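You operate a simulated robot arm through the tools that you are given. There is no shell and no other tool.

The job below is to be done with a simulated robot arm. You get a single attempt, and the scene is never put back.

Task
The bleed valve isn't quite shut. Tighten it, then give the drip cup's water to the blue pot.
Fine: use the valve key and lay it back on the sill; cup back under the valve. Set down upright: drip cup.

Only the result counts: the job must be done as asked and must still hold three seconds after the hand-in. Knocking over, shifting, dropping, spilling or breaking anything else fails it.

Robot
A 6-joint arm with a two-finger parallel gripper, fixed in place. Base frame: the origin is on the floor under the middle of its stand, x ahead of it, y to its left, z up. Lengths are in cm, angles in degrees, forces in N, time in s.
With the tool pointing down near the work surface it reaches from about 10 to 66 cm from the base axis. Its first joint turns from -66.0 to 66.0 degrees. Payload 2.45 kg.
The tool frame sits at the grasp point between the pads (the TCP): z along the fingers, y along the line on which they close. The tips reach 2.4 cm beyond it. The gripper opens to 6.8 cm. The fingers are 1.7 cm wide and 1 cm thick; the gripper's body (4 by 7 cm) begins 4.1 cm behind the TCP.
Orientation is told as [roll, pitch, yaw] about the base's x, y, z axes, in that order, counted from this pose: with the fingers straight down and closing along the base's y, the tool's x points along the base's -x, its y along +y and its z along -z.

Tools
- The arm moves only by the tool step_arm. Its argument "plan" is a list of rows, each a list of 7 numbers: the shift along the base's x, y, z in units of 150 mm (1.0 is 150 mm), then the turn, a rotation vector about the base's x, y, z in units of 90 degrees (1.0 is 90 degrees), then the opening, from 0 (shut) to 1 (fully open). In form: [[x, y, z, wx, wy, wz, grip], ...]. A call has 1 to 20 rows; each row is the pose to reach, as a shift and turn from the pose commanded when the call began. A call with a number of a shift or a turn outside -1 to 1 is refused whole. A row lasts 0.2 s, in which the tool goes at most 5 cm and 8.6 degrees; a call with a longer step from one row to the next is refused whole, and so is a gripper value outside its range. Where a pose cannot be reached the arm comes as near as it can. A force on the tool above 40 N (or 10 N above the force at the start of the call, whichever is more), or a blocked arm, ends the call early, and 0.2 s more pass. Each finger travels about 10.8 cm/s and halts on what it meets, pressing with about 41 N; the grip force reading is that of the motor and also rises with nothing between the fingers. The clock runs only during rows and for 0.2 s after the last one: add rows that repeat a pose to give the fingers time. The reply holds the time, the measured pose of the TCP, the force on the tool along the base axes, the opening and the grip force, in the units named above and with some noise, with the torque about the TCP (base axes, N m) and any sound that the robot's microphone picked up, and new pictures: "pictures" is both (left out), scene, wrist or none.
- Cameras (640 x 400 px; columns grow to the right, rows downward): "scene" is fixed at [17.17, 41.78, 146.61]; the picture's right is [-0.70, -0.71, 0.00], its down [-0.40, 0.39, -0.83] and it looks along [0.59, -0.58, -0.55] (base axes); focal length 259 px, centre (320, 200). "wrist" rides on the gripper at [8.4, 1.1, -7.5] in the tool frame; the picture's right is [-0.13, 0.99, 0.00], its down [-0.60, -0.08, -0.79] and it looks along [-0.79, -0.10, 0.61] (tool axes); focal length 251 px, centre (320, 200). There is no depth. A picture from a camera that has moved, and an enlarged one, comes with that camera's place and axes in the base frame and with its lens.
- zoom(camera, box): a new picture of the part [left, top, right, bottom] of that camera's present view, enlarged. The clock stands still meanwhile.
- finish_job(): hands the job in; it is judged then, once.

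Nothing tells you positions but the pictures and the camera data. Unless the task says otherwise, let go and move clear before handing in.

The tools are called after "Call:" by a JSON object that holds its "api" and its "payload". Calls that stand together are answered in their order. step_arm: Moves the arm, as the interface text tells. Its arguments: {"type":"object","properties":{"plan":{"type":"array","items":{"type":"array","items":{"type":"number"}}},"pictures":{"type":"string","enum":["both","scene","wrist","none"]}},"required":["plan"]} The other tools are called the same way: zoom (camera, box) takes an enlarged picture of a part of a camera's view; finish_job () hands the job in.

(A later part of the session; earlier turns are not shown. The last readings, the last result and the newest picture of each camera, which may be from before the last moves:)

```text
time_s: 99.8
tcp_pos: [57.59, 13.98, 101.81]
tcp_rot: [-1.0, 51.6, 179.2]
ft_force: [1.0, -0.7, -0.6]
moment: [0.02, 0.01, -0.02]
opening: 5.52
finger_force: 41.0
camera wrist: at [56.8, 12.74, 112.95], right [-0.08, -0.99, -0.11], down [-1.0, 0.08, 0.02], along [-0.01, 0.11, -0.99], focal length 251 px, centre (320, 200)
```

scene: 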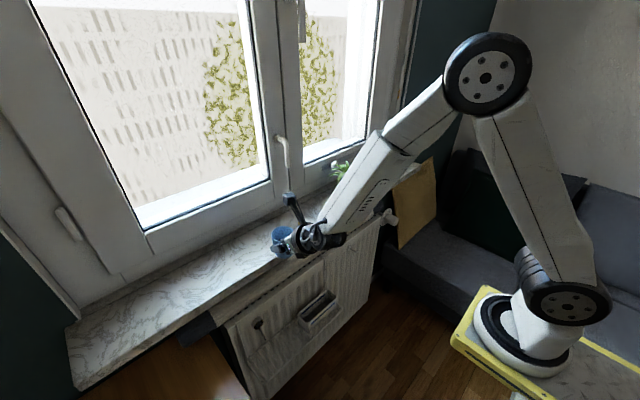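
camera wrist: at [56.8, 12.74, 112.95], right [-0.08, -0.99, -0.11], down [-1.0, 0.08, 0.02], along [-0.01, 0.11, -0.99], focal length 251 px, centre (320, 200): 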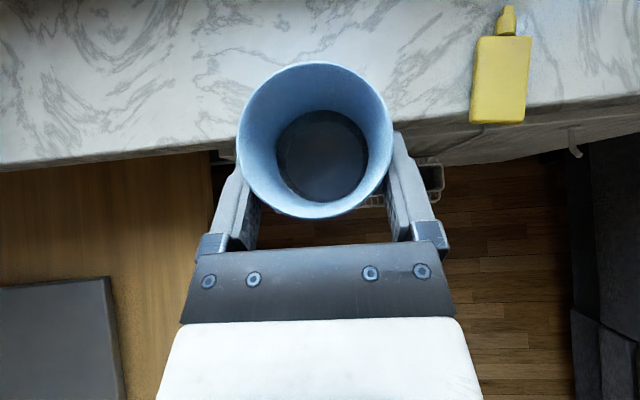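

The cup is in front of the sill above its surface, with the key safely off to the right. I move in over the marble and begin lowering.

Call:
{"api": "step_arm", "payload": {"plan": [[0.03, 0, 0, 0, 0, 0, 0.7], [0.09, 0, 0, 0, 0, 0, 0.7], [0.18, 0, 0, 0, 0, 0, 0.7], [0.28, 0, 0, 0, 0, 0, 0.7], [0.38, 0, 0, 0, 0, 0, 0.7], [0.46, 0, 0, 0, 0, 0, 0.7], [0.5, 0, -0.02, 0, 0, 0, 0.7], [0.5, 0, -0.06, 0, 0, 0, 0.7], [0.5, 0, -0.11, 0, 0, 0, 0.7], [0.5, 0, -0.15, 0, 0, 0, 0.7], [0.5, 0, -0.17, 0, 0, 0, 0.7]], "pictures": "both"}}

Call:
{"api": "zoom", "payload": {"camera": "scene", "box": [240, 190, 330, 270]}}

```text
time_s: 102.2
tcp_pos: [65.0, 13.86, 99.25]
tcp_rot: [-0.9, 51.7, 179.3]
ft_force: [0.3, 0.2, 0.2]
moment: [0.0, 0.0, 0.03]
opening: 5.51
finger_force: 41.2
camera wrist: at [64.28, 12.69, 110.4], right [-0.08, -0.99, -0.11], down [-1.0, 0.08, 0.02], along [-0.01, 0.11, -0.99], focal length 251 px, centre (320, 200)
```

scene: 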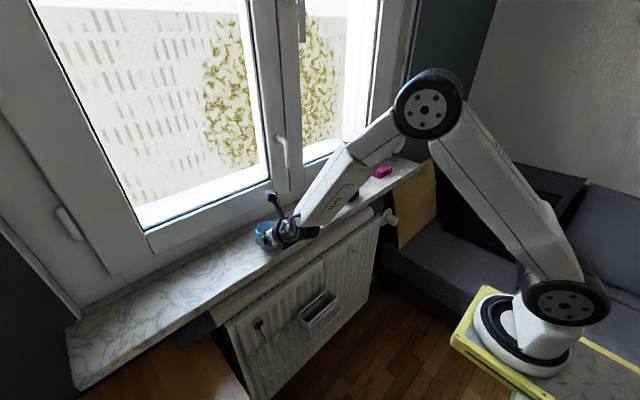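
wrist: 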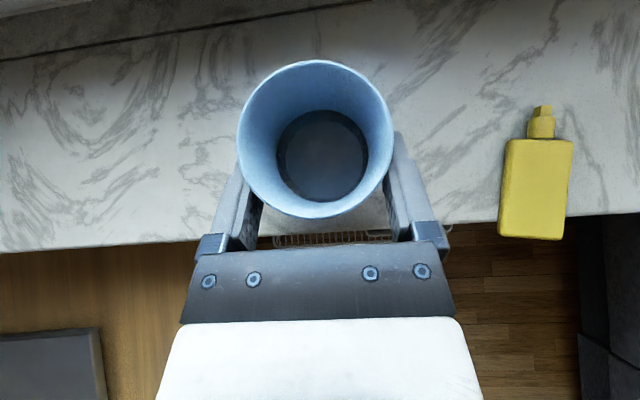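

```text
5.00 times, centred on (285, 230) of scene
camera zoom: at [17.17, 41.79, 146.61], right [-0.7, -0.71, 0.0], down [-0.4, 0.39, -0.83], along [0.59, -0.58, -0.55], focal length 1297 px, centre (495, 50)
```

zoom: 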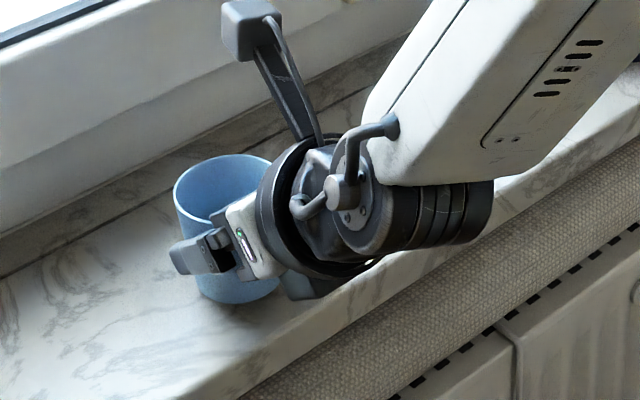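

The cup is just above the marble. I lower in small steps and watch for touch-down.

Call:
{"api": "step_arm", "payload": {"plan": [[0, 0, -0.01, 0, 0, 0, 0.7], [0, 0, -0.02, 0, 0, 0, 0.7], [0, 0, -0.03, 0, 0, 0, 0.7], [0, 0, -0.037, 0, 0, 0, 0.7]], "pictures": "none"}}

Call:
{"api": "step_arm", "payload": {"plan": [[0, 0, -0.006, 0, 0, 0, 0.7], [0, 0, -0.012, 0, 0, 0, 0.7]], "pictures": "none"}}

```text
time_s: 103.2
tcp_pos: [65.04, 13.97, 98.88]
tcp_rot: [-0.9, 51.8, 179.3]
ft_force: [0.6, 0.8, -0.7]
moment: [0.01, -0.04, 0.04]
opening: 5.51
finger_force: 41.2
```

```text
time_s: 103.8
tcp_pos: [65.1, 13.94, 98.51]
tcp_rot: [-0.8, 51.7, 179.3]
ft_force: [-0.2, -0.1, -2.1]
moment: [-0.02, 0.01, -0.01]
opening: 5.5
finger_force: 41.1
```

Call:
{"api": "step_arm", "payload": {"plan": [[0, 0, -0.005, 0, 0, 0, 0.7], [0, 0, -0.01, 0, 0, 0, 0.7]], "pictures": "none"}}

Call:
{"api": "step_arm", "payload": {"plan": [[0, 0, -0.005, 0, 0, 0, 0.7], [0, 0, -0.01, 0, 0, 0, 0.7]], "pictures": "none"}}

Call:
{"api": "zoom", "payload": {"camera": "scene", "box": [250, 210, 300, 250]}}

```text
time_s: 104.4
tcp_pos: [65.12, 13.88, 98.42]
tcp_rot: [-0.9, 51.8, 179.3]
ft_force: [-0.1, -0.3, -1.0]
moment: [0.0, 0.0, 0.03]
opening: 5.51
finger_force: 40.8
```

```text
time_s: 105.0
tcp_pos: [65.16, 13.94, 98.25]
tcp_rot: [-0.9, 51.9, 179.3]
ft_force: [-2.0, -0.7, 5.7]
moment: [-0.21, -0.01, -0.06]
opening: 5.49
finger_force: 41.0
```

```text
10.00 times, centred on (275, 230) of scene
camera zoom: at [17.15, 41.78, 146.61], right [-0.7, -0.71, 0.0], down [-0.4, 0.39, -0.83], along [0.59, -0.58, -0.55], focal length 2594 px, centre (770, -100)
```

zoom: 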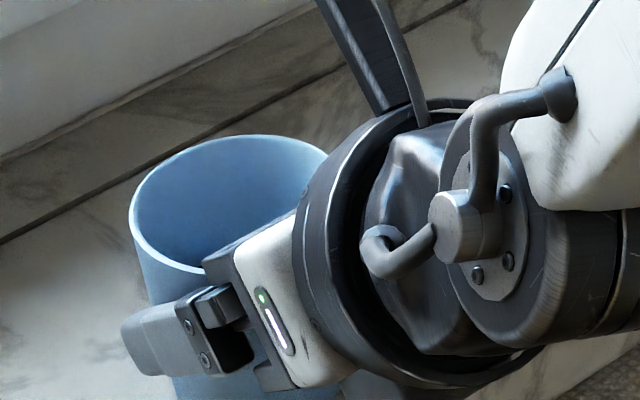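

It has touched down (about 6 N). I open the fingers slowly to let it stand on its own.

Call:
{"api": "step_arm", "payload": {"plan": [[0, 0, 0.003, 0, 0, 0, 0.78], [0, 0, 0.003, 0, 0, 0, 0.83], [0, 0, 0.003, 0, 0, 0, 0.88], [0, 0, 0.003, 0, 0, 0, 0.94], [0, 0, 0.003, 0, 0, 0, 1], [0, 0, 0.003, 0, 0, 0, 1]], "pictures": "both"}}

Call:
{"api": "zoom", "payload": {"camera": "wrist", "box": [200, 50, 440, 250]}}

```text
time_s: 106.4
tcp_pos: [65.02, 13.95, 98.28]
tcp_rot: [-0.9, 51.8, 179.4]
ft_force: [-0.4, -0.6, 0.0]
moment: [0.0, 0.02, -0.01]
opening: 6.79
finger_force: 0.1
camera wrist: at [64.27, 12.76, 109.41], right [-0.08, -0.99, -0.11], down [-1.0, 0.08, 0.02], along [-0.01, 0.11, -0.99], focal length 251 px, centre (320, 200)
```

scene: 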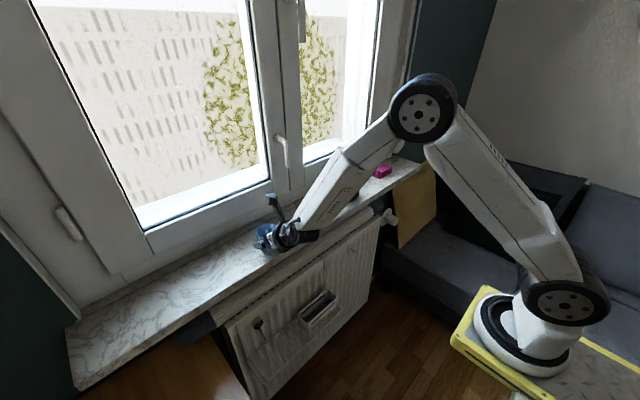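
wrist: 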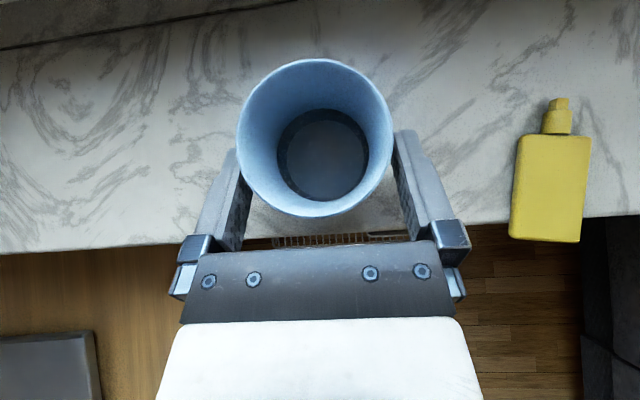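

```text
2.00 times, centred on (320, 150) of wrist
camera zoom: at [64.27, 12.76, 109.41], right [-0.08, -0.99, -0.11], down [-1.0, 0.08, 0.02], along [-0.01, 0.11, -0.99], focal length 503 px, centre (320, 300)
```

zoom: 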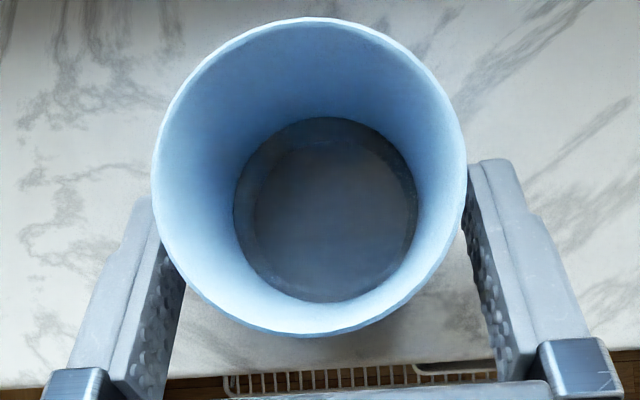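

The cup stands steadily on the sill at about (66.4, 13.8). I back out along the finger direction, then bring the tool level for the new grip.

Call:
{"api": "step_arm", "payload": {"plan": [[-0.06, 0, 0.048, 0, 0, 0, 1], [-0.16, 0, 0.127, 0, 0, 0, 1], [-0.28, 0, 0.222, 0, 0, 0, 1], [-0.42, 0, 0.333, 0, 0, 0, 1], [-0.55, 0, 0.333, 0, 0, 0, 1], [-0.62, 0, 0.3, 0, -0.07, 0, 1], [-0.62, 0, 0.25, 0, -0.15, 0, 1], [-0.62, 0, 0.2, 0, -0.24, 0, 1], [-0.62, 0, 0.13, 0, -0.33, 0, 1], [-0.62, 0, 0.05, 0, -0.42, 0, 1], [-0.62, 0, 0, 0.005, -0.4267, 0.005, 1], [-0.62, 0, -0.05, 0.005, -0.4267, 0.005, 1]], "pictures": "both"}}

```text
time_s: 109.0
tcp_pos: [55.75, 13.94, 97.58]
tcp_rot: [-104.2, 89.2, 76.7]
ft_force: [0.0, -0.3, 0.2]
moment: [0.03, 0.0, -0.01]
opening: 6.77
finger_force: 0.0
camera wrist: at [48.11, 12.61, 105.76], right [0.02, -0.99, -0.14], down [-0.79, 0.07, -0.61], along [0.61, 0.12, -0.78], focal length 251 px, centre (320, 200)
```

scene: 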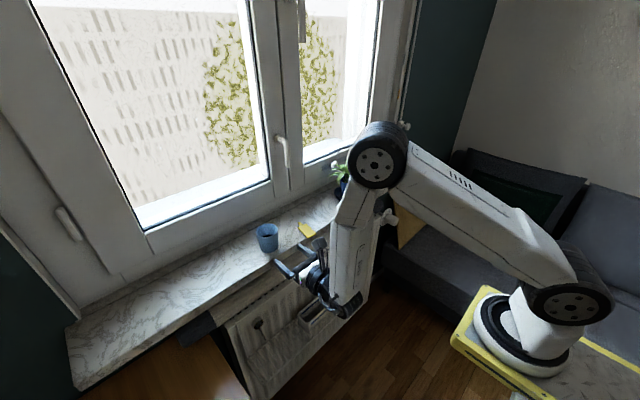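
wrist: 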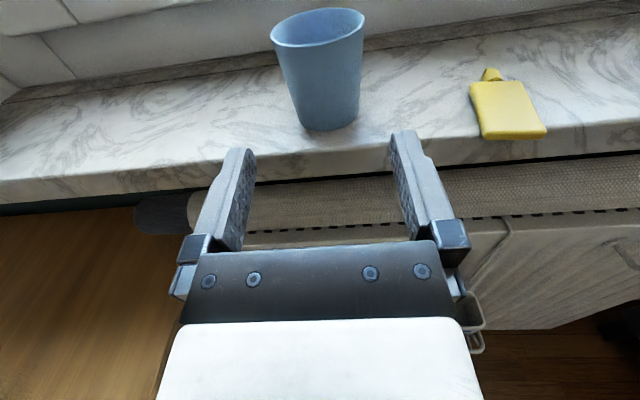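

The tool is level in front of the cup, which stands upright with the key beside it. I zoom to fine-measure the cup.

Call:
{"api": "zoom", "payload": {"camera": "wrist", "box": [250, 0, 390, 140]}}

Call:
{"api": "zoom", "payload": {"camera": "scene", "box": [245, 215, 305, 265]}}

```text
2.86 times, centred on (320, 70) of wrist
camera zoom: at [48.11, 12.61, 105.76], right [0.02, -0.99, -0.14], down [-0.79, 0.07, -0.61], along [0.61, 0.12, -0.78], focal length 718 px, centre (320, 571)
```

zoom: 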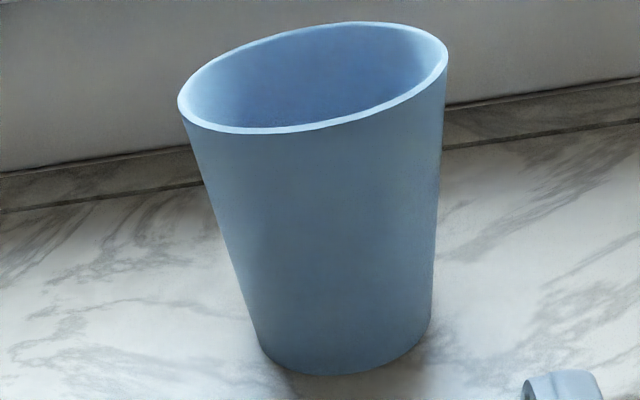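

```text
8.00 times, centred on (275, 240) of scene
camera zoom: at [17.17, 41.79, 146.61], right [-0.7, -0.71, 0.0], down [-0.4, 0.39, -0.83], along [0.59, -0.58, -0.55], focal length 2075 px, centre (680, -120)
```

zoom: 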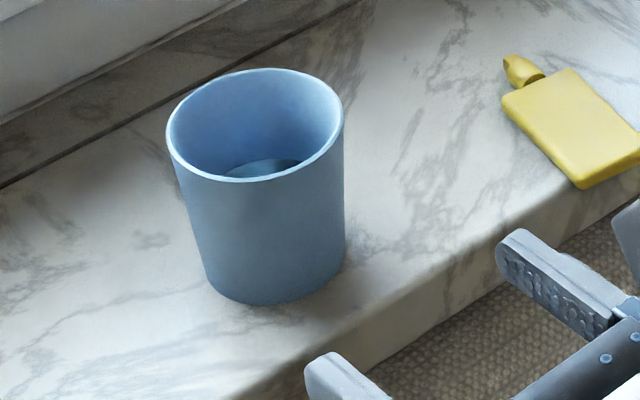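

The cup's centre is at (66.4, 13.9) with rim at z ≈ 100.2. I advance with the level tool so the fingers straddle it at mid height.

Call:
{"api": "step_arm", "payload": {"plan": [[0.05, 0, -0.015, -0.008, 0.0067, -0.011, 1], [0.15, 0, -0.03, -0.008, 0.0067, -0.011, 1], [0.28, -0.001, -0.031, -0.008, 0.0067, -0.011, 1], [0.42, -0.002, -0.031, -0.008, 0.0067, -0.011, 1], [0.55, -0.002, -0.031, -0.008, 0.0067, -0.011, 1], [0.65, -0.002, -0.031, -0.008, 0.0067, -0.011, 1], [0.71, -0.002, -0.031, -0.008, 0.0067, -0.011, 1], [0.71, -0.002, -0.031, -0.008, 0.0067, -0.011, 1]], "pictures": "both"}}

Call:
{"api": "zoom", "payload": {"camera": "wrist", "box": [200, 50, 440, 250]}}

Call:
{"api": "zoom", "payload": {"camera": "scene", "box": [245, 205, 325, 265]}}

```text
time_s: 110.7
tcp_pos: [66.13, 14.02, 97.0]
tcp_rot: [11.2, 89.3, -168.8]
ft_force: [-13.2, -0.9, 7.5]
moment: [-0.14, 0.72, -0.2]
opening: 6.81
finger_force: 0.1
stopped in row 8: the force on the tool passed its limit at 41 N (the readings are from after the stop); the commanded pose is now the measured one
camera wrist: at [58.62, 12.9, 105.34], right [0.0, -0.99, -0.13], down [-0.8, 0.08, -0.59], along [0.6, 0.1, -0.79], focal length 251 px, centre (320, 200)
```

scene: 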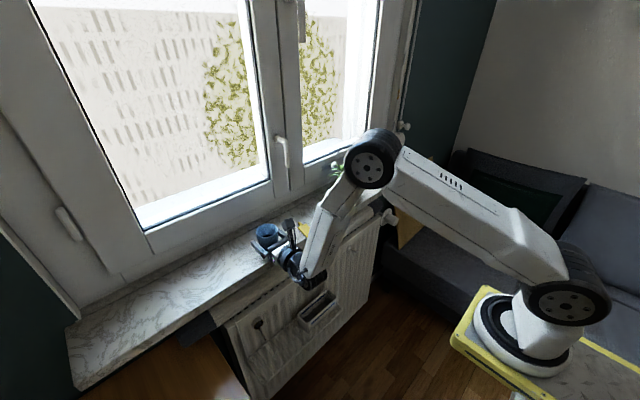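
wrist: 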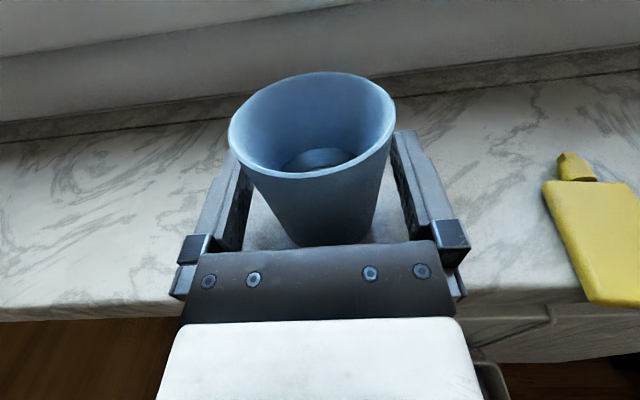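

```text
2.00 times, centred on (320, 150) of wrist
camera zoom: at [58.62, 12.9, 105.34], right [0.0, -0.99, -0.13], down [-0.8, 0.08, -0.59], along [0.6, 0.1, -0.79], focal length 503 px, centre (320, 300)
```

zoom: 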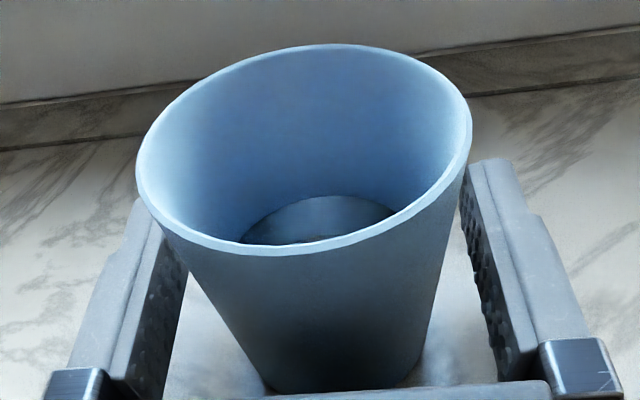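

```text
6.67 times, centred on (285, 235) of scene
camera zoom: at [17.12, 41.78, 146.61], right [-0.7, -0.71, 0.0], down [-0.4, 0.39, -0.83], along [0.59, -0.58, -0.55], focal length 1729 px, centre (553, -33)
```

zoom: 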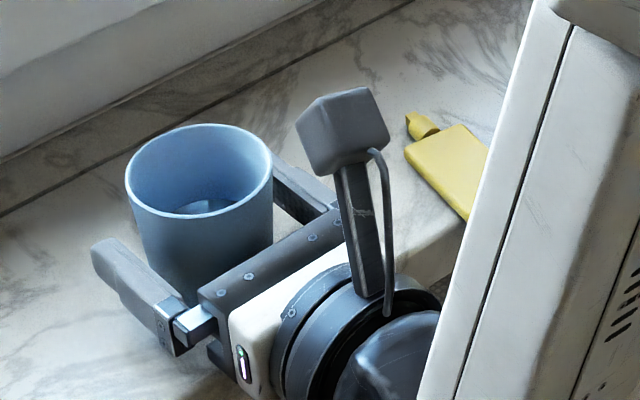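

A low part of the gripper body touched the sill's front edge; the cup itself has not moved. I back off slightly, raise a centimetre, and re-approach.

Call:
{"api": "step_arm", "payload": {"plan": [[-0.04, -0.003, 0.01, 0, 0, 0, 1], [-0.05, -0.005, 0.04, 0, 0, 0, 1], [-0.05, -0.005, 0.075, 0, 0, 0, 1], [-0.05, -0.005, 0.075, 0, 0, 0, 1]], "pictures": "none"}}

Call:
{"api": "zoom", "payload": {"camera": "wrist", "box": [200, 50, 440, 250]}}

```text
time_s: 111.7
tcp_pos: [65.44, 13.82, 98.22]
tcp_rot: [8.9, 89.3, -171.1]
ft_force: [-0.7, -0.5, 0.5]
moment: [0.01, -0.02, 0.0]
opening: 6.81
finger_force: 0.1
```

```text
2.00 times, centred on (320, 150) of wrist
camera zoom: at [57.94, 12.8, 106.47], right [0.0, -0.99, -0.13], down [-0.8, 0.08, -0.6], along [0.6, 0.1, -0.79], focal length 503 px, centre (320, 300)
```

zoom: 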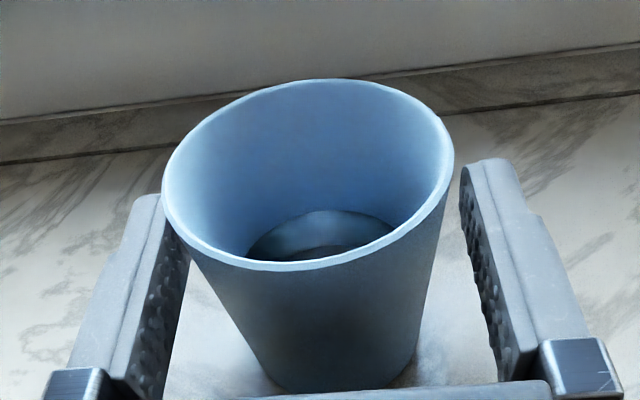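

Clear now. I advance the last bit and close on the cup.

Call:
{"api": "step_arm", "payload": {"plan": [[0.02, -0.003, 0, 0, 0, 0, 1], [0.04, -0.005, 0, 0, 0, 0, 1], [0.04, -0.005, 0, 0, 0, 0, 0.95], [0.04, -0.005, 0, 0, 0, 0, 0.9], [0.04, -0.005, 0, 0, 0, 0, 0.86], [0.04, -0.005, 0, 0, 0, 0, 0.82], [0.04, -0.005, 0, 0, 0, 0, 0.78], [0.04, -0.005, 0, 0, 0, 0, 0.74], [0.04, -0.005, 0, 0, 0, 0, 0.74]], "pictures": "wrist"}}

Call:
{"api": "zoom", "payload": {"camera": "wrist", "box": [200, 50, 440, 250]}}

Call:
{"api": "zoom", "payload": {"camera": "scene", "box": [245, 205, 325, 265]}}

```text
time_s: 113.7
tcp_pos: [66.11, 13.85, 98.16]
tcp_rot: [8.8, 89.4, -171.2]
ft_force: [-0.6, -0.4, -1.0]
moment: [0.0, 0.02, -0.02]
opening: 5.63
finger_force: 41.2
camera wrist: at [58.56, 12.72, 106.44], right [0.0, -0.99, -0.13], down [-0.8, 0.08, -0.59], along [0.6, 0.1, -0.79], focal length 251 px, centre (320, 200)
```

wrist: 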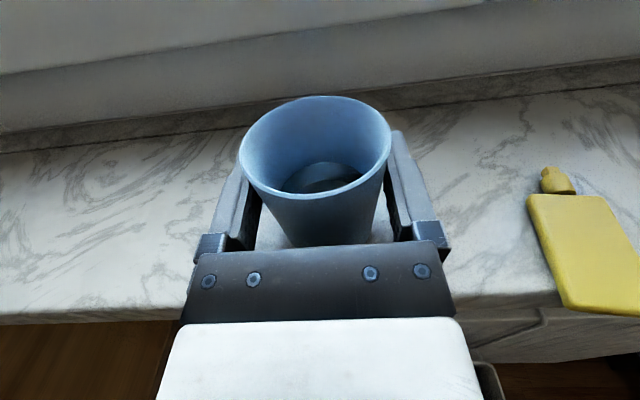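

```text
2.00 times, centred on (320, 150) of wrist
camera zoom: at [58.56, 12.72, 106.44], right [0.0, -0.99, -0.13], down [-0.8, 0.08, -0.59], along [0.6, 0.1, -0.79], focal length 503 px, centre (320, 300)
```

zoom: 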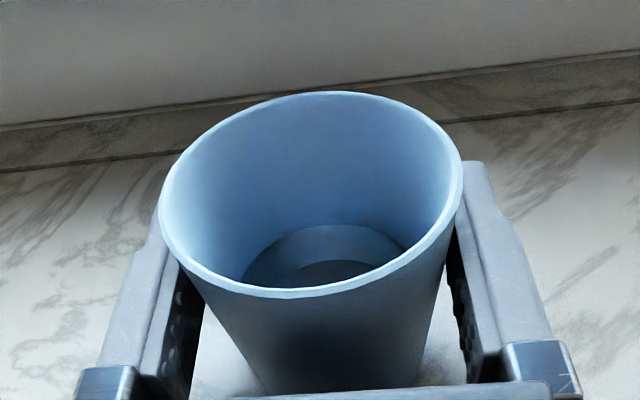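

```text
6.67 times, centred on (285, 235) of scene
camera zoom: at [17.17, 41.79, 146.61], right [-0.7, -0.71, 0.0], down [-0.4, 0.39, -0.83], along [0.59, -0.58, -0.55], focal length 1729 px, centre (553, -33)
```

zoom: 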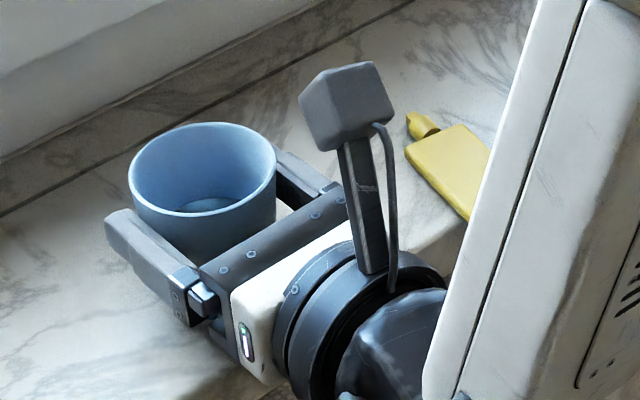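

The cup is firmly held level with the tool. I lift it straight up, smoothly, and start toward the plant well above everything.

Call:
{"api": "step_arm", "payload": {"plan": [[0, 0, 0.02, 0, 0, 0, 0.74], [0, 0, 0.06, 0, 0, 0, 0.74], [0, 0, 0.12, 0, 0, 0, 0.74], [0, 0, 0.22, 0, 0, 0, 0.74], [0, 0, 0.34, 0, 0, 0, 0.74], [0, 0, 0.48, 0, 0, 0, 0.74], [0, 0, 0.62, 0, 0, 0, 0.74], [0, 0, 0.74, 0, 0, 0, 0.74], [0, 0, 0.83, 0, 0, 0, 0.74], [0, 0, 0.89, 0, 0, 0, 0.74], [0, 0, 0.9, 0, 0, 0, 0.74]], "pictures": "both"}}

```text
time_s: 116.1
tcp_pos: [66.02, 13.77, 111.59]
tcp_rot: [10.7, 89.3, -169.3]
ft_force: [-0.8, 0.1, -0.7]
moment: [-0.05, 0.0, 0.02]
opening: 5.62
finger_force: 40.6
camera wrist: at [58.53, 12.7, 119.93], right [0.0, -0.99, -0.13], down [-0.8, 0.08, -0.6], along [0.6, 0.1, -0.79], focal length 251 px, centre (320, 200)
```

scene: 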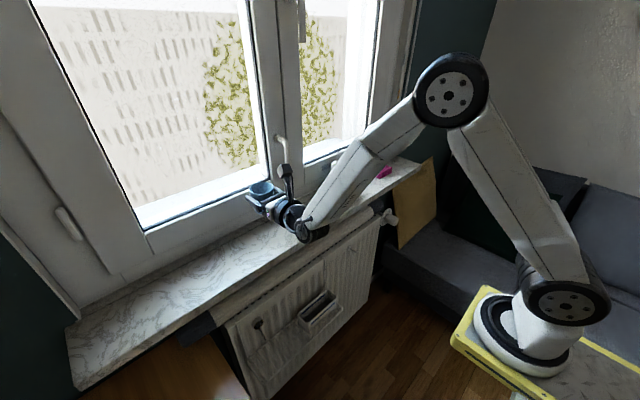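
wrist: 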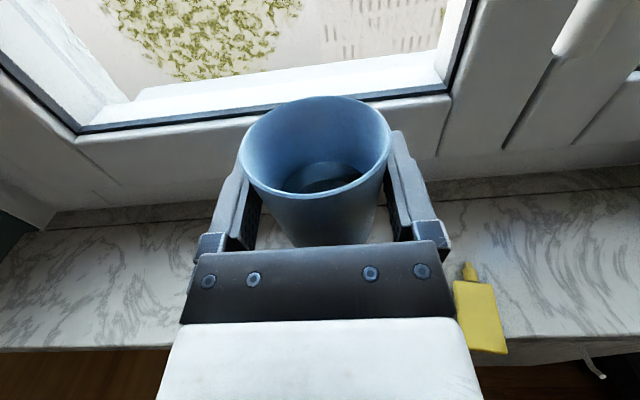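

Lifted without trouble. I carry it sideways in smooth ramps, keeping clear of the window handle, and turn the tool gradually toward the plant.

Call:
{"api": "step_arm", "payload": {"plan": [[-0.005, -0.02, 0, 0, 0, -0.005, 0.74], [-0.02, -0.07, 0, 0, 0, -0.015, 0.74], [-0.04, -0.15, 0, 0, 0, -0.03, 0.74], [-0.07, -0.25, 0, 0, 0, -0.05, 0.74], [-0.1, -0.36, 0, 0, 0, -0.07, 0.74], [-0.12, -0.48, 0, 0, 0, -0.09, 0.74], [-0.13, -0.6, 0, 0, 0, -0.11, 0.74], [-0.13, -0.71, 0, 0, 0, -0.125, 0.74], [-0.13, -0.8, 0, 0, 0, -0.133, 0.74], [-0.13, -0.86, 0, 0, 0, -0.133, 0.74], [-0.13, -0.89, 0, 0, 0, -0.133, 0.74], [-0.13, -0.9, 0, 0, 0, -0.133, 0.74]], "pictures": "none"}}

Call:
{"api": "step_arm", "payload": {"plan": [[0, -0.02, 0, 0, 0, -0.005, 0.74], [0, -0.07, 0, 0, 0, -0.015, 0.74], [0.01, -0.15, 0, 0, 0, -0.03, 0.74], [0.02, -0.25, 0, 0, 0, -0.05, 0.74], [0.03, -0.36, 0, 0, 0, -0.07, 0.74], [0.04, -0.48, 0, 0, 0, -0.09, 0.74], [0.06, -0.6, 0, 0, 0, -0.11, 0.74], [0.08, -0.71, 0, 0, 0, -0.13, 0.74], [0.1, -0.8, 0, 0, 0, -0.1444, 0.74], [0.12, -0.86, 0, 0, 0, -0.1444, 0.74], [0.13, -0.89, 0, 0, 0, -0.1444, 0.74], [0.13, -0.9, 0, 0, 0, -0.1444, 0.74]], "pictures": "both"}}

```text
time_s: 118.7
tcp_pos: [64.12, 0.32, 111.57]
tcp_rot: [8.3, 89.3, 176.4]
ft_force: [0.1, 0.6, -0.8]
moment: [0.02, -0.05, -0.02]
opening: 5.63
finger_force: 40.9
```

```text
time_s: 121.3
tcp_pos: [66.12, -13.18, 111.66]
tcp_rot: [7.3, 89.3, 162.2]
ft_force: [-0.1, -0.1, -0.2]
moment: [-0.02, 0.01, -0.04]
opening: 5.59
finger_force: 40.8
camera wrist: at [58.83, -11.05, 119.97], right [-0.42, -0.9, -0.13], down [-0.69, 0.41, -0.59], along [0.59, -0.16, -0.79], focal length 251 px, centre (320, 200)
```

scene: 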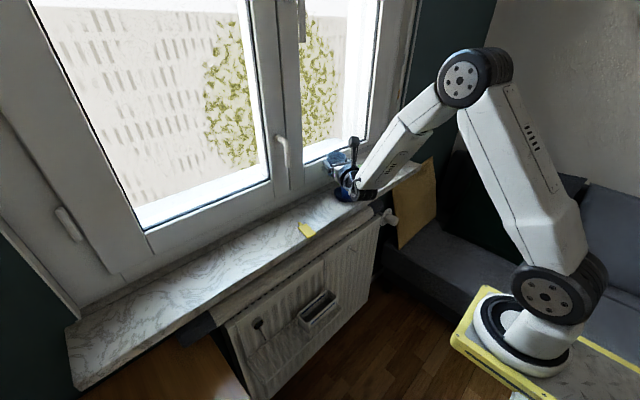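
wrist: 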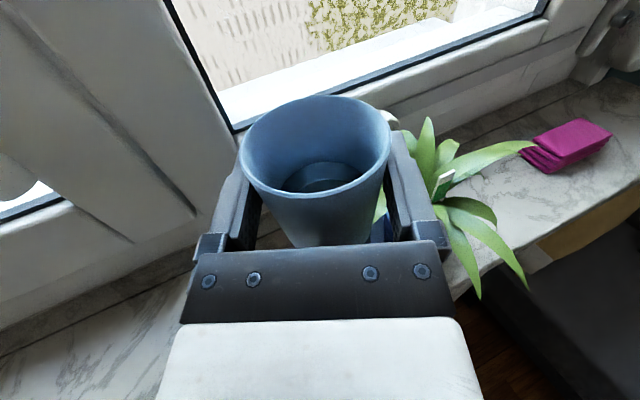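

The cup hovers beside the plant. I shift over to the pour start position, still upright and above the leaves.

Call:
{"api": "step_arm", "payload": {"plan": [[0.01, -0.012, 0.01, 0, -0.004, 0, 0.74], [0.04, -0.05, 0.02, 0, -0.006, 0, 0.74], [0.09, -0.11, 0.02, 0, -0.006, 0, 0.74], [0.15, -0.185, 0.02, 0, -0.006, 0, 0.74], [0.2, -0.246, 0.02, 0, -0.006, 0, 0.74], [0.235, -0.29, 0.02, 0, -0.006, 0, 0.74], [0.246, -0.303, 0.02, 0, -0.006, 0, 0.74], [0.246, -0.303, 0.02, 0, -0.006, 0, 0.74]], "pictures": "both"}}

Call:
{"api": "zoom", "payload": {"camera": "scene", "box": [310, 120, 390, 210]}}

Call:
{"api": "zoom", "payload": {"camera": "wrist", "box": [220, 70, 520, 280]}}

```text
time_s: 123.1
tcp_pos: [70.08, -16.93, 111.98]
tcp_rot: [-23.5, 89.7, 130.9]
ft_force: [-0.4, -0.1, -1.7]
moment: [-0.02, 0.02, -0.05]
opening: 5.61
finger_force: 41.4
out of reach, approached as far as the arm can: row 5, 6, 7, 8
camera wrist: at [62.79, -14.73, 120.33], right [-0.43, -0.89, -0.13], down [-0.68, 0.42, -0.6], along [0.59, -0.17, -0.79], focal length 251 px, centre (320, 200)
```

scene: 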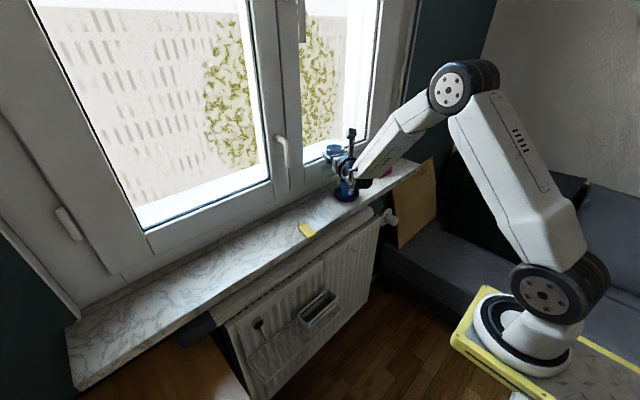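
wrist: 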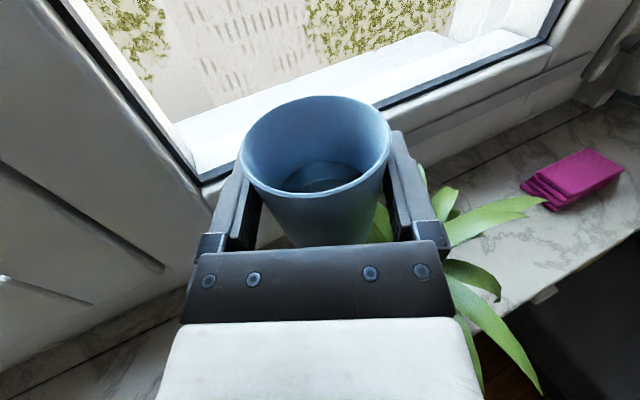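

```text
4.44 times, centred on (350, 165) of scene
camera zoom: at [17.17, 41.78, 146.61], right [-0.7, -0.71, 0.0], down [-0.4, 0.39, -0.83], along [0.59, -0.58, -0.55], focal length 1153 px, centre (187, 356)
```

zoom: 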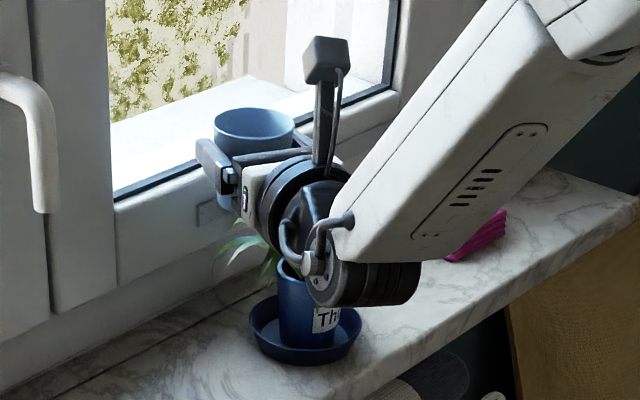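

```text
1.90 times, centred on (370, 175) of wrist
camera zoom: at [62.79, -14.73, 120.33], right [-0.43, -0.89, -0.13], down [-0.68, 0.42, -0.6], along [0.59, -0.17, -0.79], focal length 479 px, centre (225, 248)
```

zoom: 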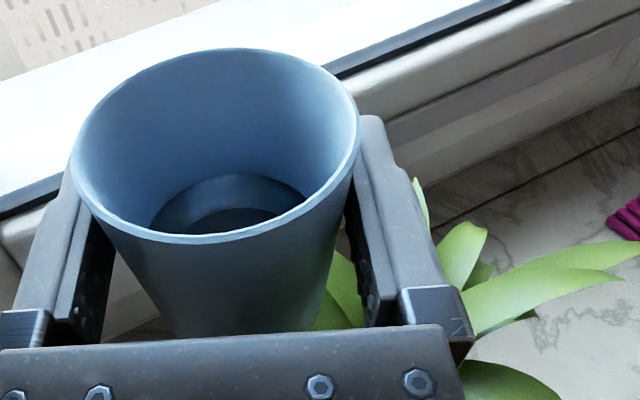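

The arm reports it cannot quite reach that spot with this yaw; it stopped about a centimetre short. I try again with the tool turned a bit more to the right, which should free the wrist.

Call:
{"api": "step_arm", "payload": {"plan": [[0.0, 0, 0.01, 0, 0, -0.03, 0.74], [0.0, -0.01, 0.01, 0, 0, -0.06, 0.74], [0.01, -0.03, 0.01, 0, 0, -0.09, 0.74], [0.02, -0.06, 0.01, 0, 0, -0.112, 0.74], [0.033, -0.079, 0.01, 0, 0, -0.112, 0.74], [0.033, -0.079, 0.01, 0, 0, -0.112, 0.74]], "pictures": "both"}}

```text
time_s: 124.5
tcp_pos: [70.63, -18.16, 112.21]
tcp_rot: [-35.4, 89.9, 109.5]
ft_force: [-0.9, -0.5, -0.5]
moment: [0.0, 0.01, -0.02]
opening: 5.6
finger_force: 41.0
camera wrist: at [63.7, -14.78, 120.47], right [-0.57, -0.81, -0.13], down [-0.6, 0.52, -0.6], along [0.56, -0.26, -0.79], focal length 251 px, centre (320, 200)
```

scene: 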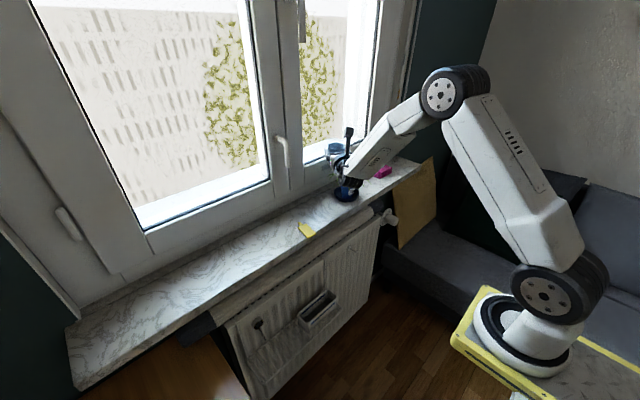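
wrist: 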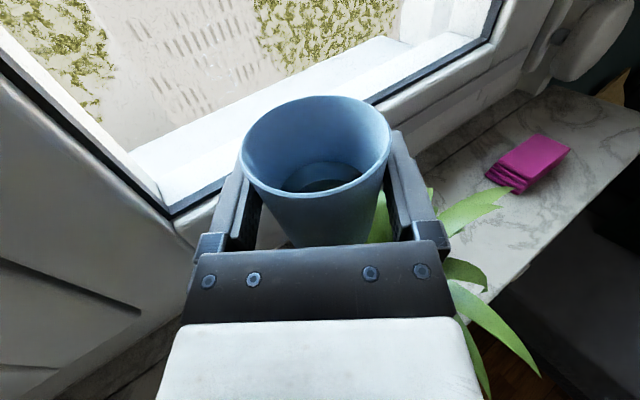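

That pose is reachable. I now tilt the cup to 45° (still short of spilling) high above the leaves and check the view.

Call:
{"api": "step_arm", "payload": {"plan": [[0, 0, 0, 0.03, -0.021, 0, 0.74], [0, 0, 0, 0.075, -0.0526, 0, 0.74], [0, 0, 0, 0.125, -0.0876, 0, 0.74], [0, 0, 0, 0.18, -0.1262, 0, 0.74], [0, 0, 0, 0.235, -0.1647, 0, 0.74], [0, 0, 0, 0.29, -0.2032, 0, 0.74], [0, 0, 0, 0.335, -0.2348, 0, 0.74], [0, 0, 0, 0.37, -0.2593, 0, 0.74], [0, 0, 0, 0.395, -0.2768, 0, 0.74], [0, 0, 0, 0.4095, -0.287, 0, 0.74]], "pictures": "both"}}

Call:
{"api": "zoom", "payload": {"camera": "scene", "box": [310, 120, 390, 210]}}

Call:
{"api": "zoom", "payload": {"camera": "wrist", "box": [180, 60, 480, 260]}}

```text
time_s: 126.7
tcp_pos: [70.59, -18.22, 112.12]
tcp_rot: [-89.8, 44.7, 55.3]
ft_force: [0.0, 0.2, 0.1]
moment: [-0.01, 0.04, 0.04]
opening: 5.59
finger_force: 40.5
camera wrist: at [60.44, -19.37, 117.18], right [-0.35, -0.5, -0.79], down [-0.37, 0.85, -0.37], along [0.86, 0.17, -0.48], focal length 251 px, centre (320, 200)
```

scene: 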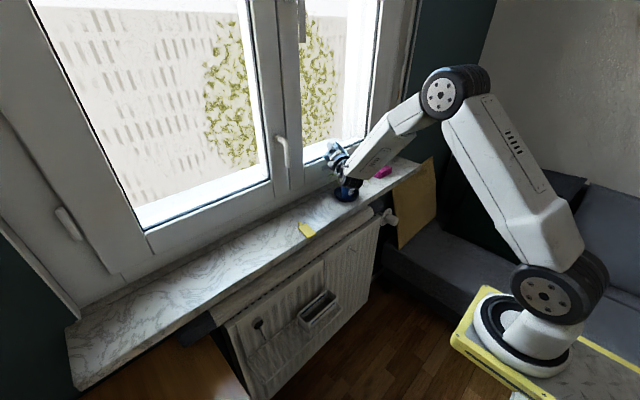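
wrist: 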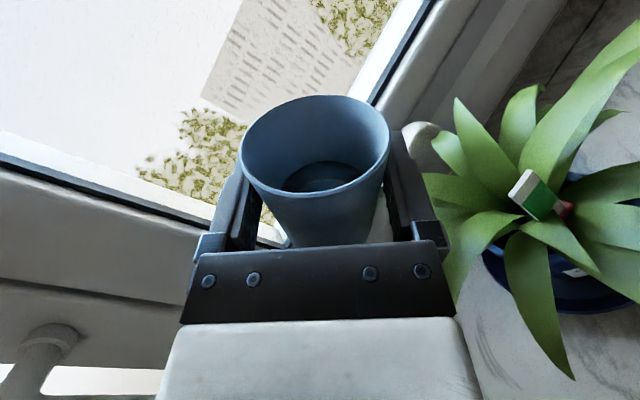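

```text
4.44 times, centred on (350, 165) of scene
camera zoom: at [17.17, 41.78, 146.61], right [-0.7, -0.71, 0.0], down [-0.4, 0.39, -0.83], along [0.59, -0.58, -0.55], focal length 1153 px, centre (187, 356)
```

zoom: 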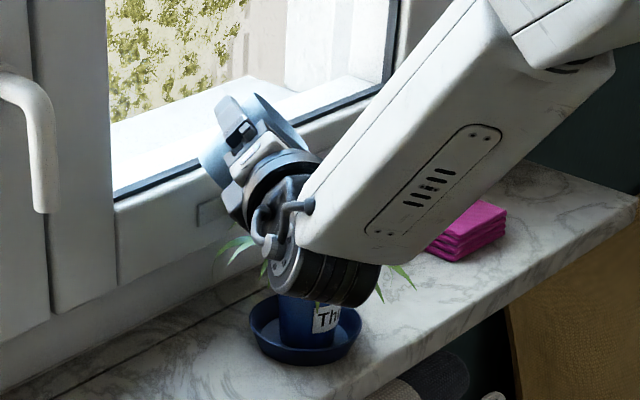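

```text
2.00 times, centred on (330, 160) of wrist
camera zoom: at [60.44, -19.37, 117.18], right [-0.35, -0.5, -0.79], down [-0.37, 0.85, -0.37], along [0.86, 0.17, -0.48], focal length 503 px, centre (300, 280)
```

zoom: 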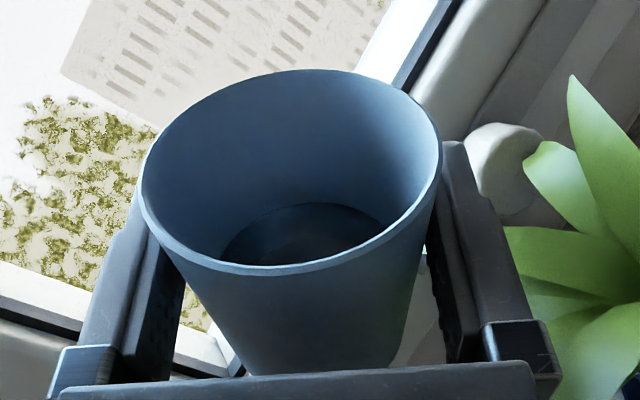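

The tilt works as planned. I look at the plant from this side to double-check the pot's centre before pouring.

Call:
{"api": "zoom", "payload": {"camera": "wrist", "box": [420, 80, 640, 320]}}

```text
1.67 times, centred on (530, 200) of wrist
camera zoom: at [60.44, -19.37, 117.18], right [-0.35, -0.5, -0.79], down [-0.37, 0.85, -0.37], along [0.86, 0.17, -0.48], focal length 419 px, centre (-30, 200)
```

zoom: 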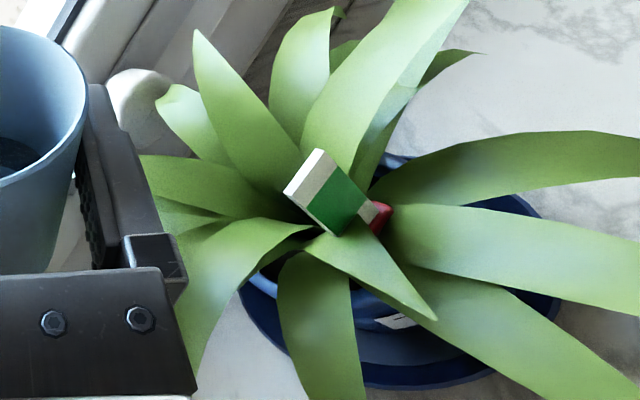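

The pot's centre is about (67.6, −22.0). I tilt to 60° while coming down so the lip hovers just before the centre, about 7 cm above the rim, then check.

Call:
{"api": "step_arm", "payload": {"plan": [[-0.0035, -0.0028, -0.0224, 0.0228, -0.016, 0, 0.74], [-0.0071, -0.0055, -0.0447, 0.0455, -0.0319, 0, 0.74], [-0.0111, -0.0092, -0.068, 0.0683, -0.0479, 0, 0.74], [-0.0152, -0.013, -0.0913, 0.091, -0.0638, 0, 0.74], [-0.0194, -0.0171, -0.115, 0.1138, -0.0798, 0, 0.74], [-0.0236, -0.0213, -0.138, 0.1365, -0.0957, 0, 0.74]], "pictures": "both"}}

Call:
{"api": "zoom", "payload": {"camera": "wrist", "box": [200, 60, 640, 360]}}

Call:
{"api": "zoom", "payload": {"camera": "scene", "box": [310, 120, 390, 210]}}

```text
time_s: 128.1
tcp_pos: [70.21, -18.54, 110.07]
tcp_rot: [-90.0, 29.8, 55.2]
ft_force: [0.5, -0.2, -0.3]
moment: [-0.04, 0.01, 0.01]
opening: 5.58
finger_force: 40.6
camera wrist: at [59.44, -20.59, 113.21], right [-0.22, -0.31, -0.92], down [-0.33, 0.92, -0.23], along [0.92, 0.25, -0.3], focal length 251 px, centre (320, 200)
```

scene: 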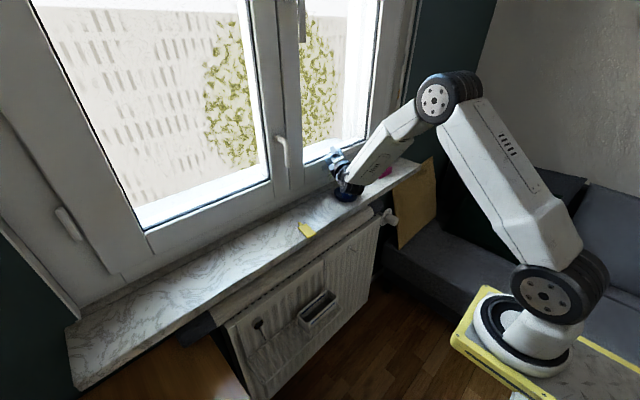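
wrist: 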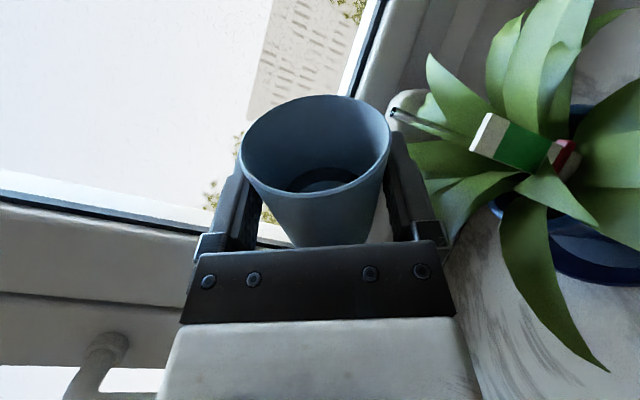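

```text
1.33 times, centred on (420, 210) of wrist
camera zoom: at [59.44, -20.59, 113.21], right [-0.22, -0.31, -0.92], down [-0.33, 0.92, -0.23], along [0.92, 0.25, -0.3], focal length 335 px, centre (187, 187)
```

zoom: 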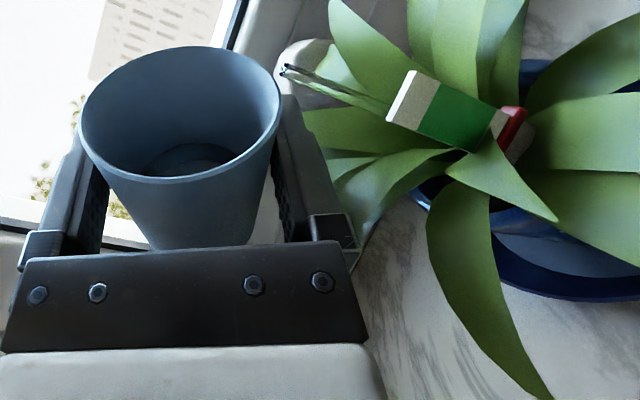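

```text
4.44 times, centred on (350, 165) of scene
camera zoom: at [17.17, 41.78, 146.61], right [-0.7, -0.71, 0.0], down [-0.4, 0.39, -0.83], along [0.59, -0.58, -0.55], focal length 1153 px, centre (187, 356)
```

zoom: 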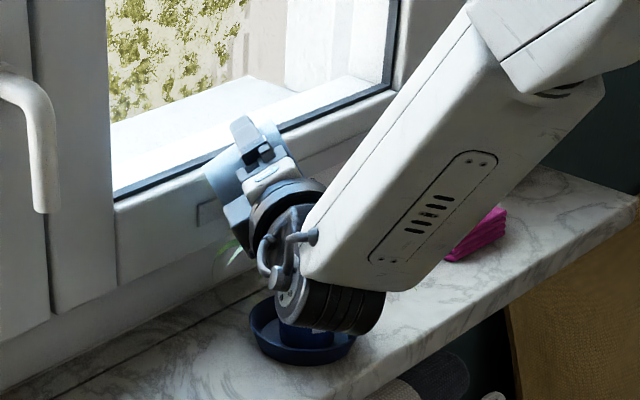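

Something like a thin stream seems to run from the cup's lip toward the plant already. I zoom in to see it clearly (the clock stands still).

Call:
{"api": "zoom", "payload": {"camera": "wrist", "box": [370, 80, 530, 200]}}

Call:
{"api": "zoom", "payload": {"camera": "scene", "box": [318, 140, 362, 180]}}

```text
3.33 times, centred on (450, 140) of wrist
camera zoom: at [59.44, -20.59, 113.21], right [-0.22, -0.31, -0.92], down [-0.33, 0.92, -0.23], along [0.92, 0.25, -0.3], focal length 838 px, centre (-113, 400)
```

zoom: 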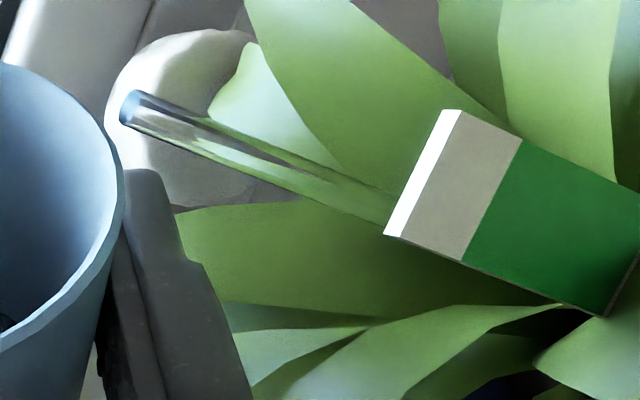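

```text
10.00 times, centred on (340, 160) of scene
camera zoom: at [17.17, 41.78, 146.61], right [-0.7, -0.71, 0.0], down [-0.4, 0.39, -0.83], along [0.59, -0.58, -0.55], focal length 2594 px, centre (120, 600)
```

zoom: 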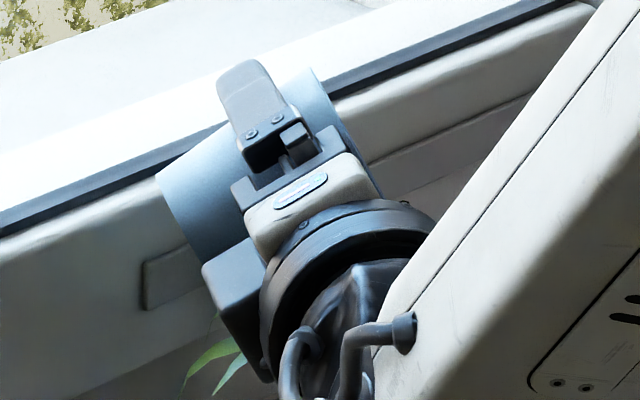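

A clear vertical stream is falling from the lip straight down into the heart of the plant, about (68.3, −22.1), well inside the pot rim. I hold for a moment and check that none lands outside.

Call:
{"api": "step_arm", "payload": {"plan": [[0, 0, 0, 0, 0, 0, 0.74], [0, 0, 0, 0, 0, 0, 0.74]], "pictures": "wrist"}}

Call:
{"api": "zoom", "payload": {"camera": "wrist", "box": [370, 60, 640, 300]}}

Call:
{"api": "zoom", "payload": {"camera": "scene", "box": [310, 140, 390, 210]}}

```text
time_s: 128.7
tcp_pos: [70.24, -18.39, 110.18]
tcp_rot: [-89.9, 29.9, 55.2]
ft_force: [-0.5, 0.0, -0.9]
moment: [0.0, -0.02, 0.02]
opening: 5.58
finger_force: 41.5
camera wrist: at [59.45, -20.57, 113.22], right [-0.22, -0.31, -0.92], down [-0.33, 0.92, -0.23], along [0.92, 0.25, -0.3], focal length 251 px, centre (320, 200)
```

wrist: 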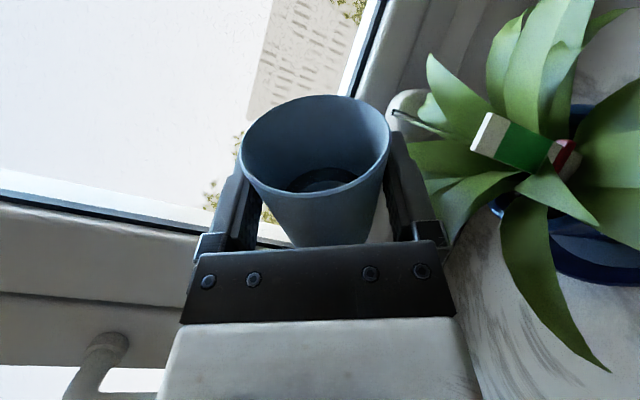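

```text
1.67 times, centred on (505, 180) of wrist
camera zoom: at [59.45, -20.57, 113.22], right [-0.22, -0.31, -0.92], down [-0.33, 0.92, -0.23], along [0.92, 0.25, -0.3], focal length 419 px, centre (12, 233)
```

zoom: 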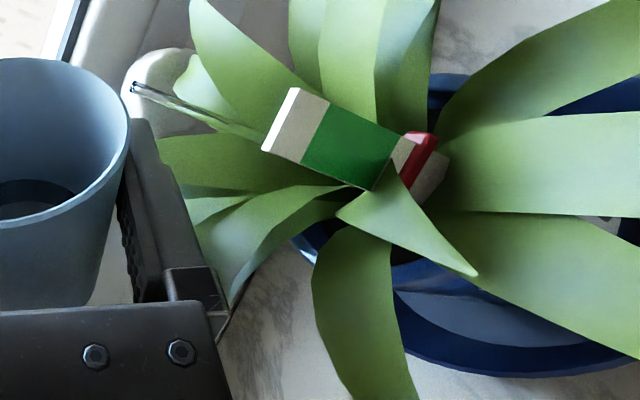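

```text
5.71 times, centred on (350, 175) of scene
camera zoom: at [17.17, 41.78, 146.61], right [-0.7, -0.71, 0.0], down [-0.4, 0.39, -0.83], along [0.59, -0.58, -0.55], focal length 1482 px, centre (149, 343)
```

zoom: 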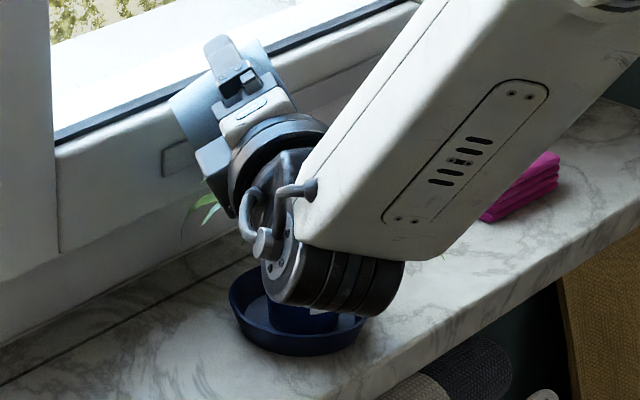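

The stream runs into the middle of the rosette; nothing on the marble. I continue tilting slowly with the lip held over the same point.

Call:
{"api": "step_arm", "payload": {"plan": [[-0.0013, -0.0019, -0.0119, 0.0114, -0.008, 0, 0.74], [-0.0027, -0.0039, -0.0239, 0.0228, -0.016, 0, 0.74], [-0.004, -0.0058, -0.0358, 0.0341, -0.0239, 0, 0.74], [-0.0054, -0.0078, -0.0477, 0.0455, -0.0319, 0, 0.74], [-0.007, -0.01, -0.0432, 0.0569, -0.0399, 0, 0.74], [-0.0086, -0.0123, -0.0386, 0.0683, -0.0479, 0, 0.74], [-0.0102, -0.0145, -0.0341, 0.0796, -0.0558, 0, 0.74], [-0.0118, -0.0168, -0.0295, 0.091, -0.0638, 0, 0.74], [-0.0136, -0.0194, -0.0253, 0.1024, -0.0718, 0, 0.74], [-0.0154, -0.022, -0.021, 0.1138, -0.0798, 0, 0.74]], "pictures": "wrist"}}

Call:
{"api": "zoom", "payload": {"camera": "wrist", "box": [370, 60, 640, 300]}}

```text
time_s: 130.9
tcp_pos: [69.97, -18.84, 109.73]
tcp_rot: [-89.9, 17.4, 55.1]
ft_force: [-0.4, 0.0, -0.7]
moment: [0.02, 0.0, 0.0]
opening: 5.61
finger_force: 41.1
camera wrist: at [58.93, -21.35, 111.1], right [-0.1, -0.14, -0.99], down [-0.31, 0.95, -0.1], along [0.95, 0.29, -0.14], focal length 251 px, centre (320, 200)
```

wrist: 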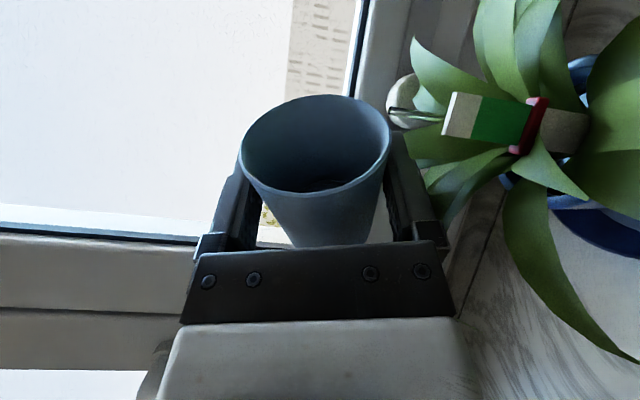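

```text
1.67 times, centred on (505, 180) of wrist
camera zoom: at [58.93, -21.35, 111.1], right [-0.1, -0.14, -0.99], down [-0.31, 0.95, -0.1], along [0.95, 0.29, -0.14], focal length 419 px, centre (12, 233)
```

zoom: 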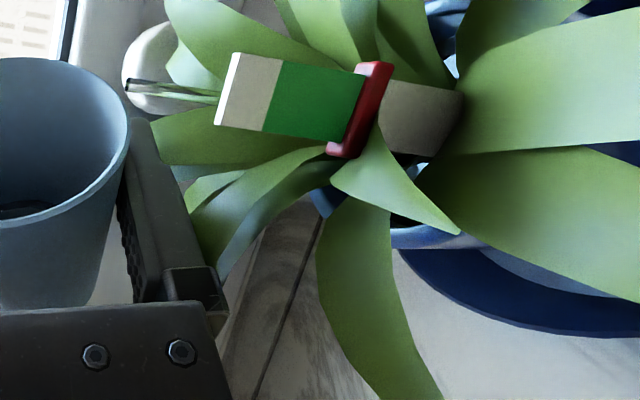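

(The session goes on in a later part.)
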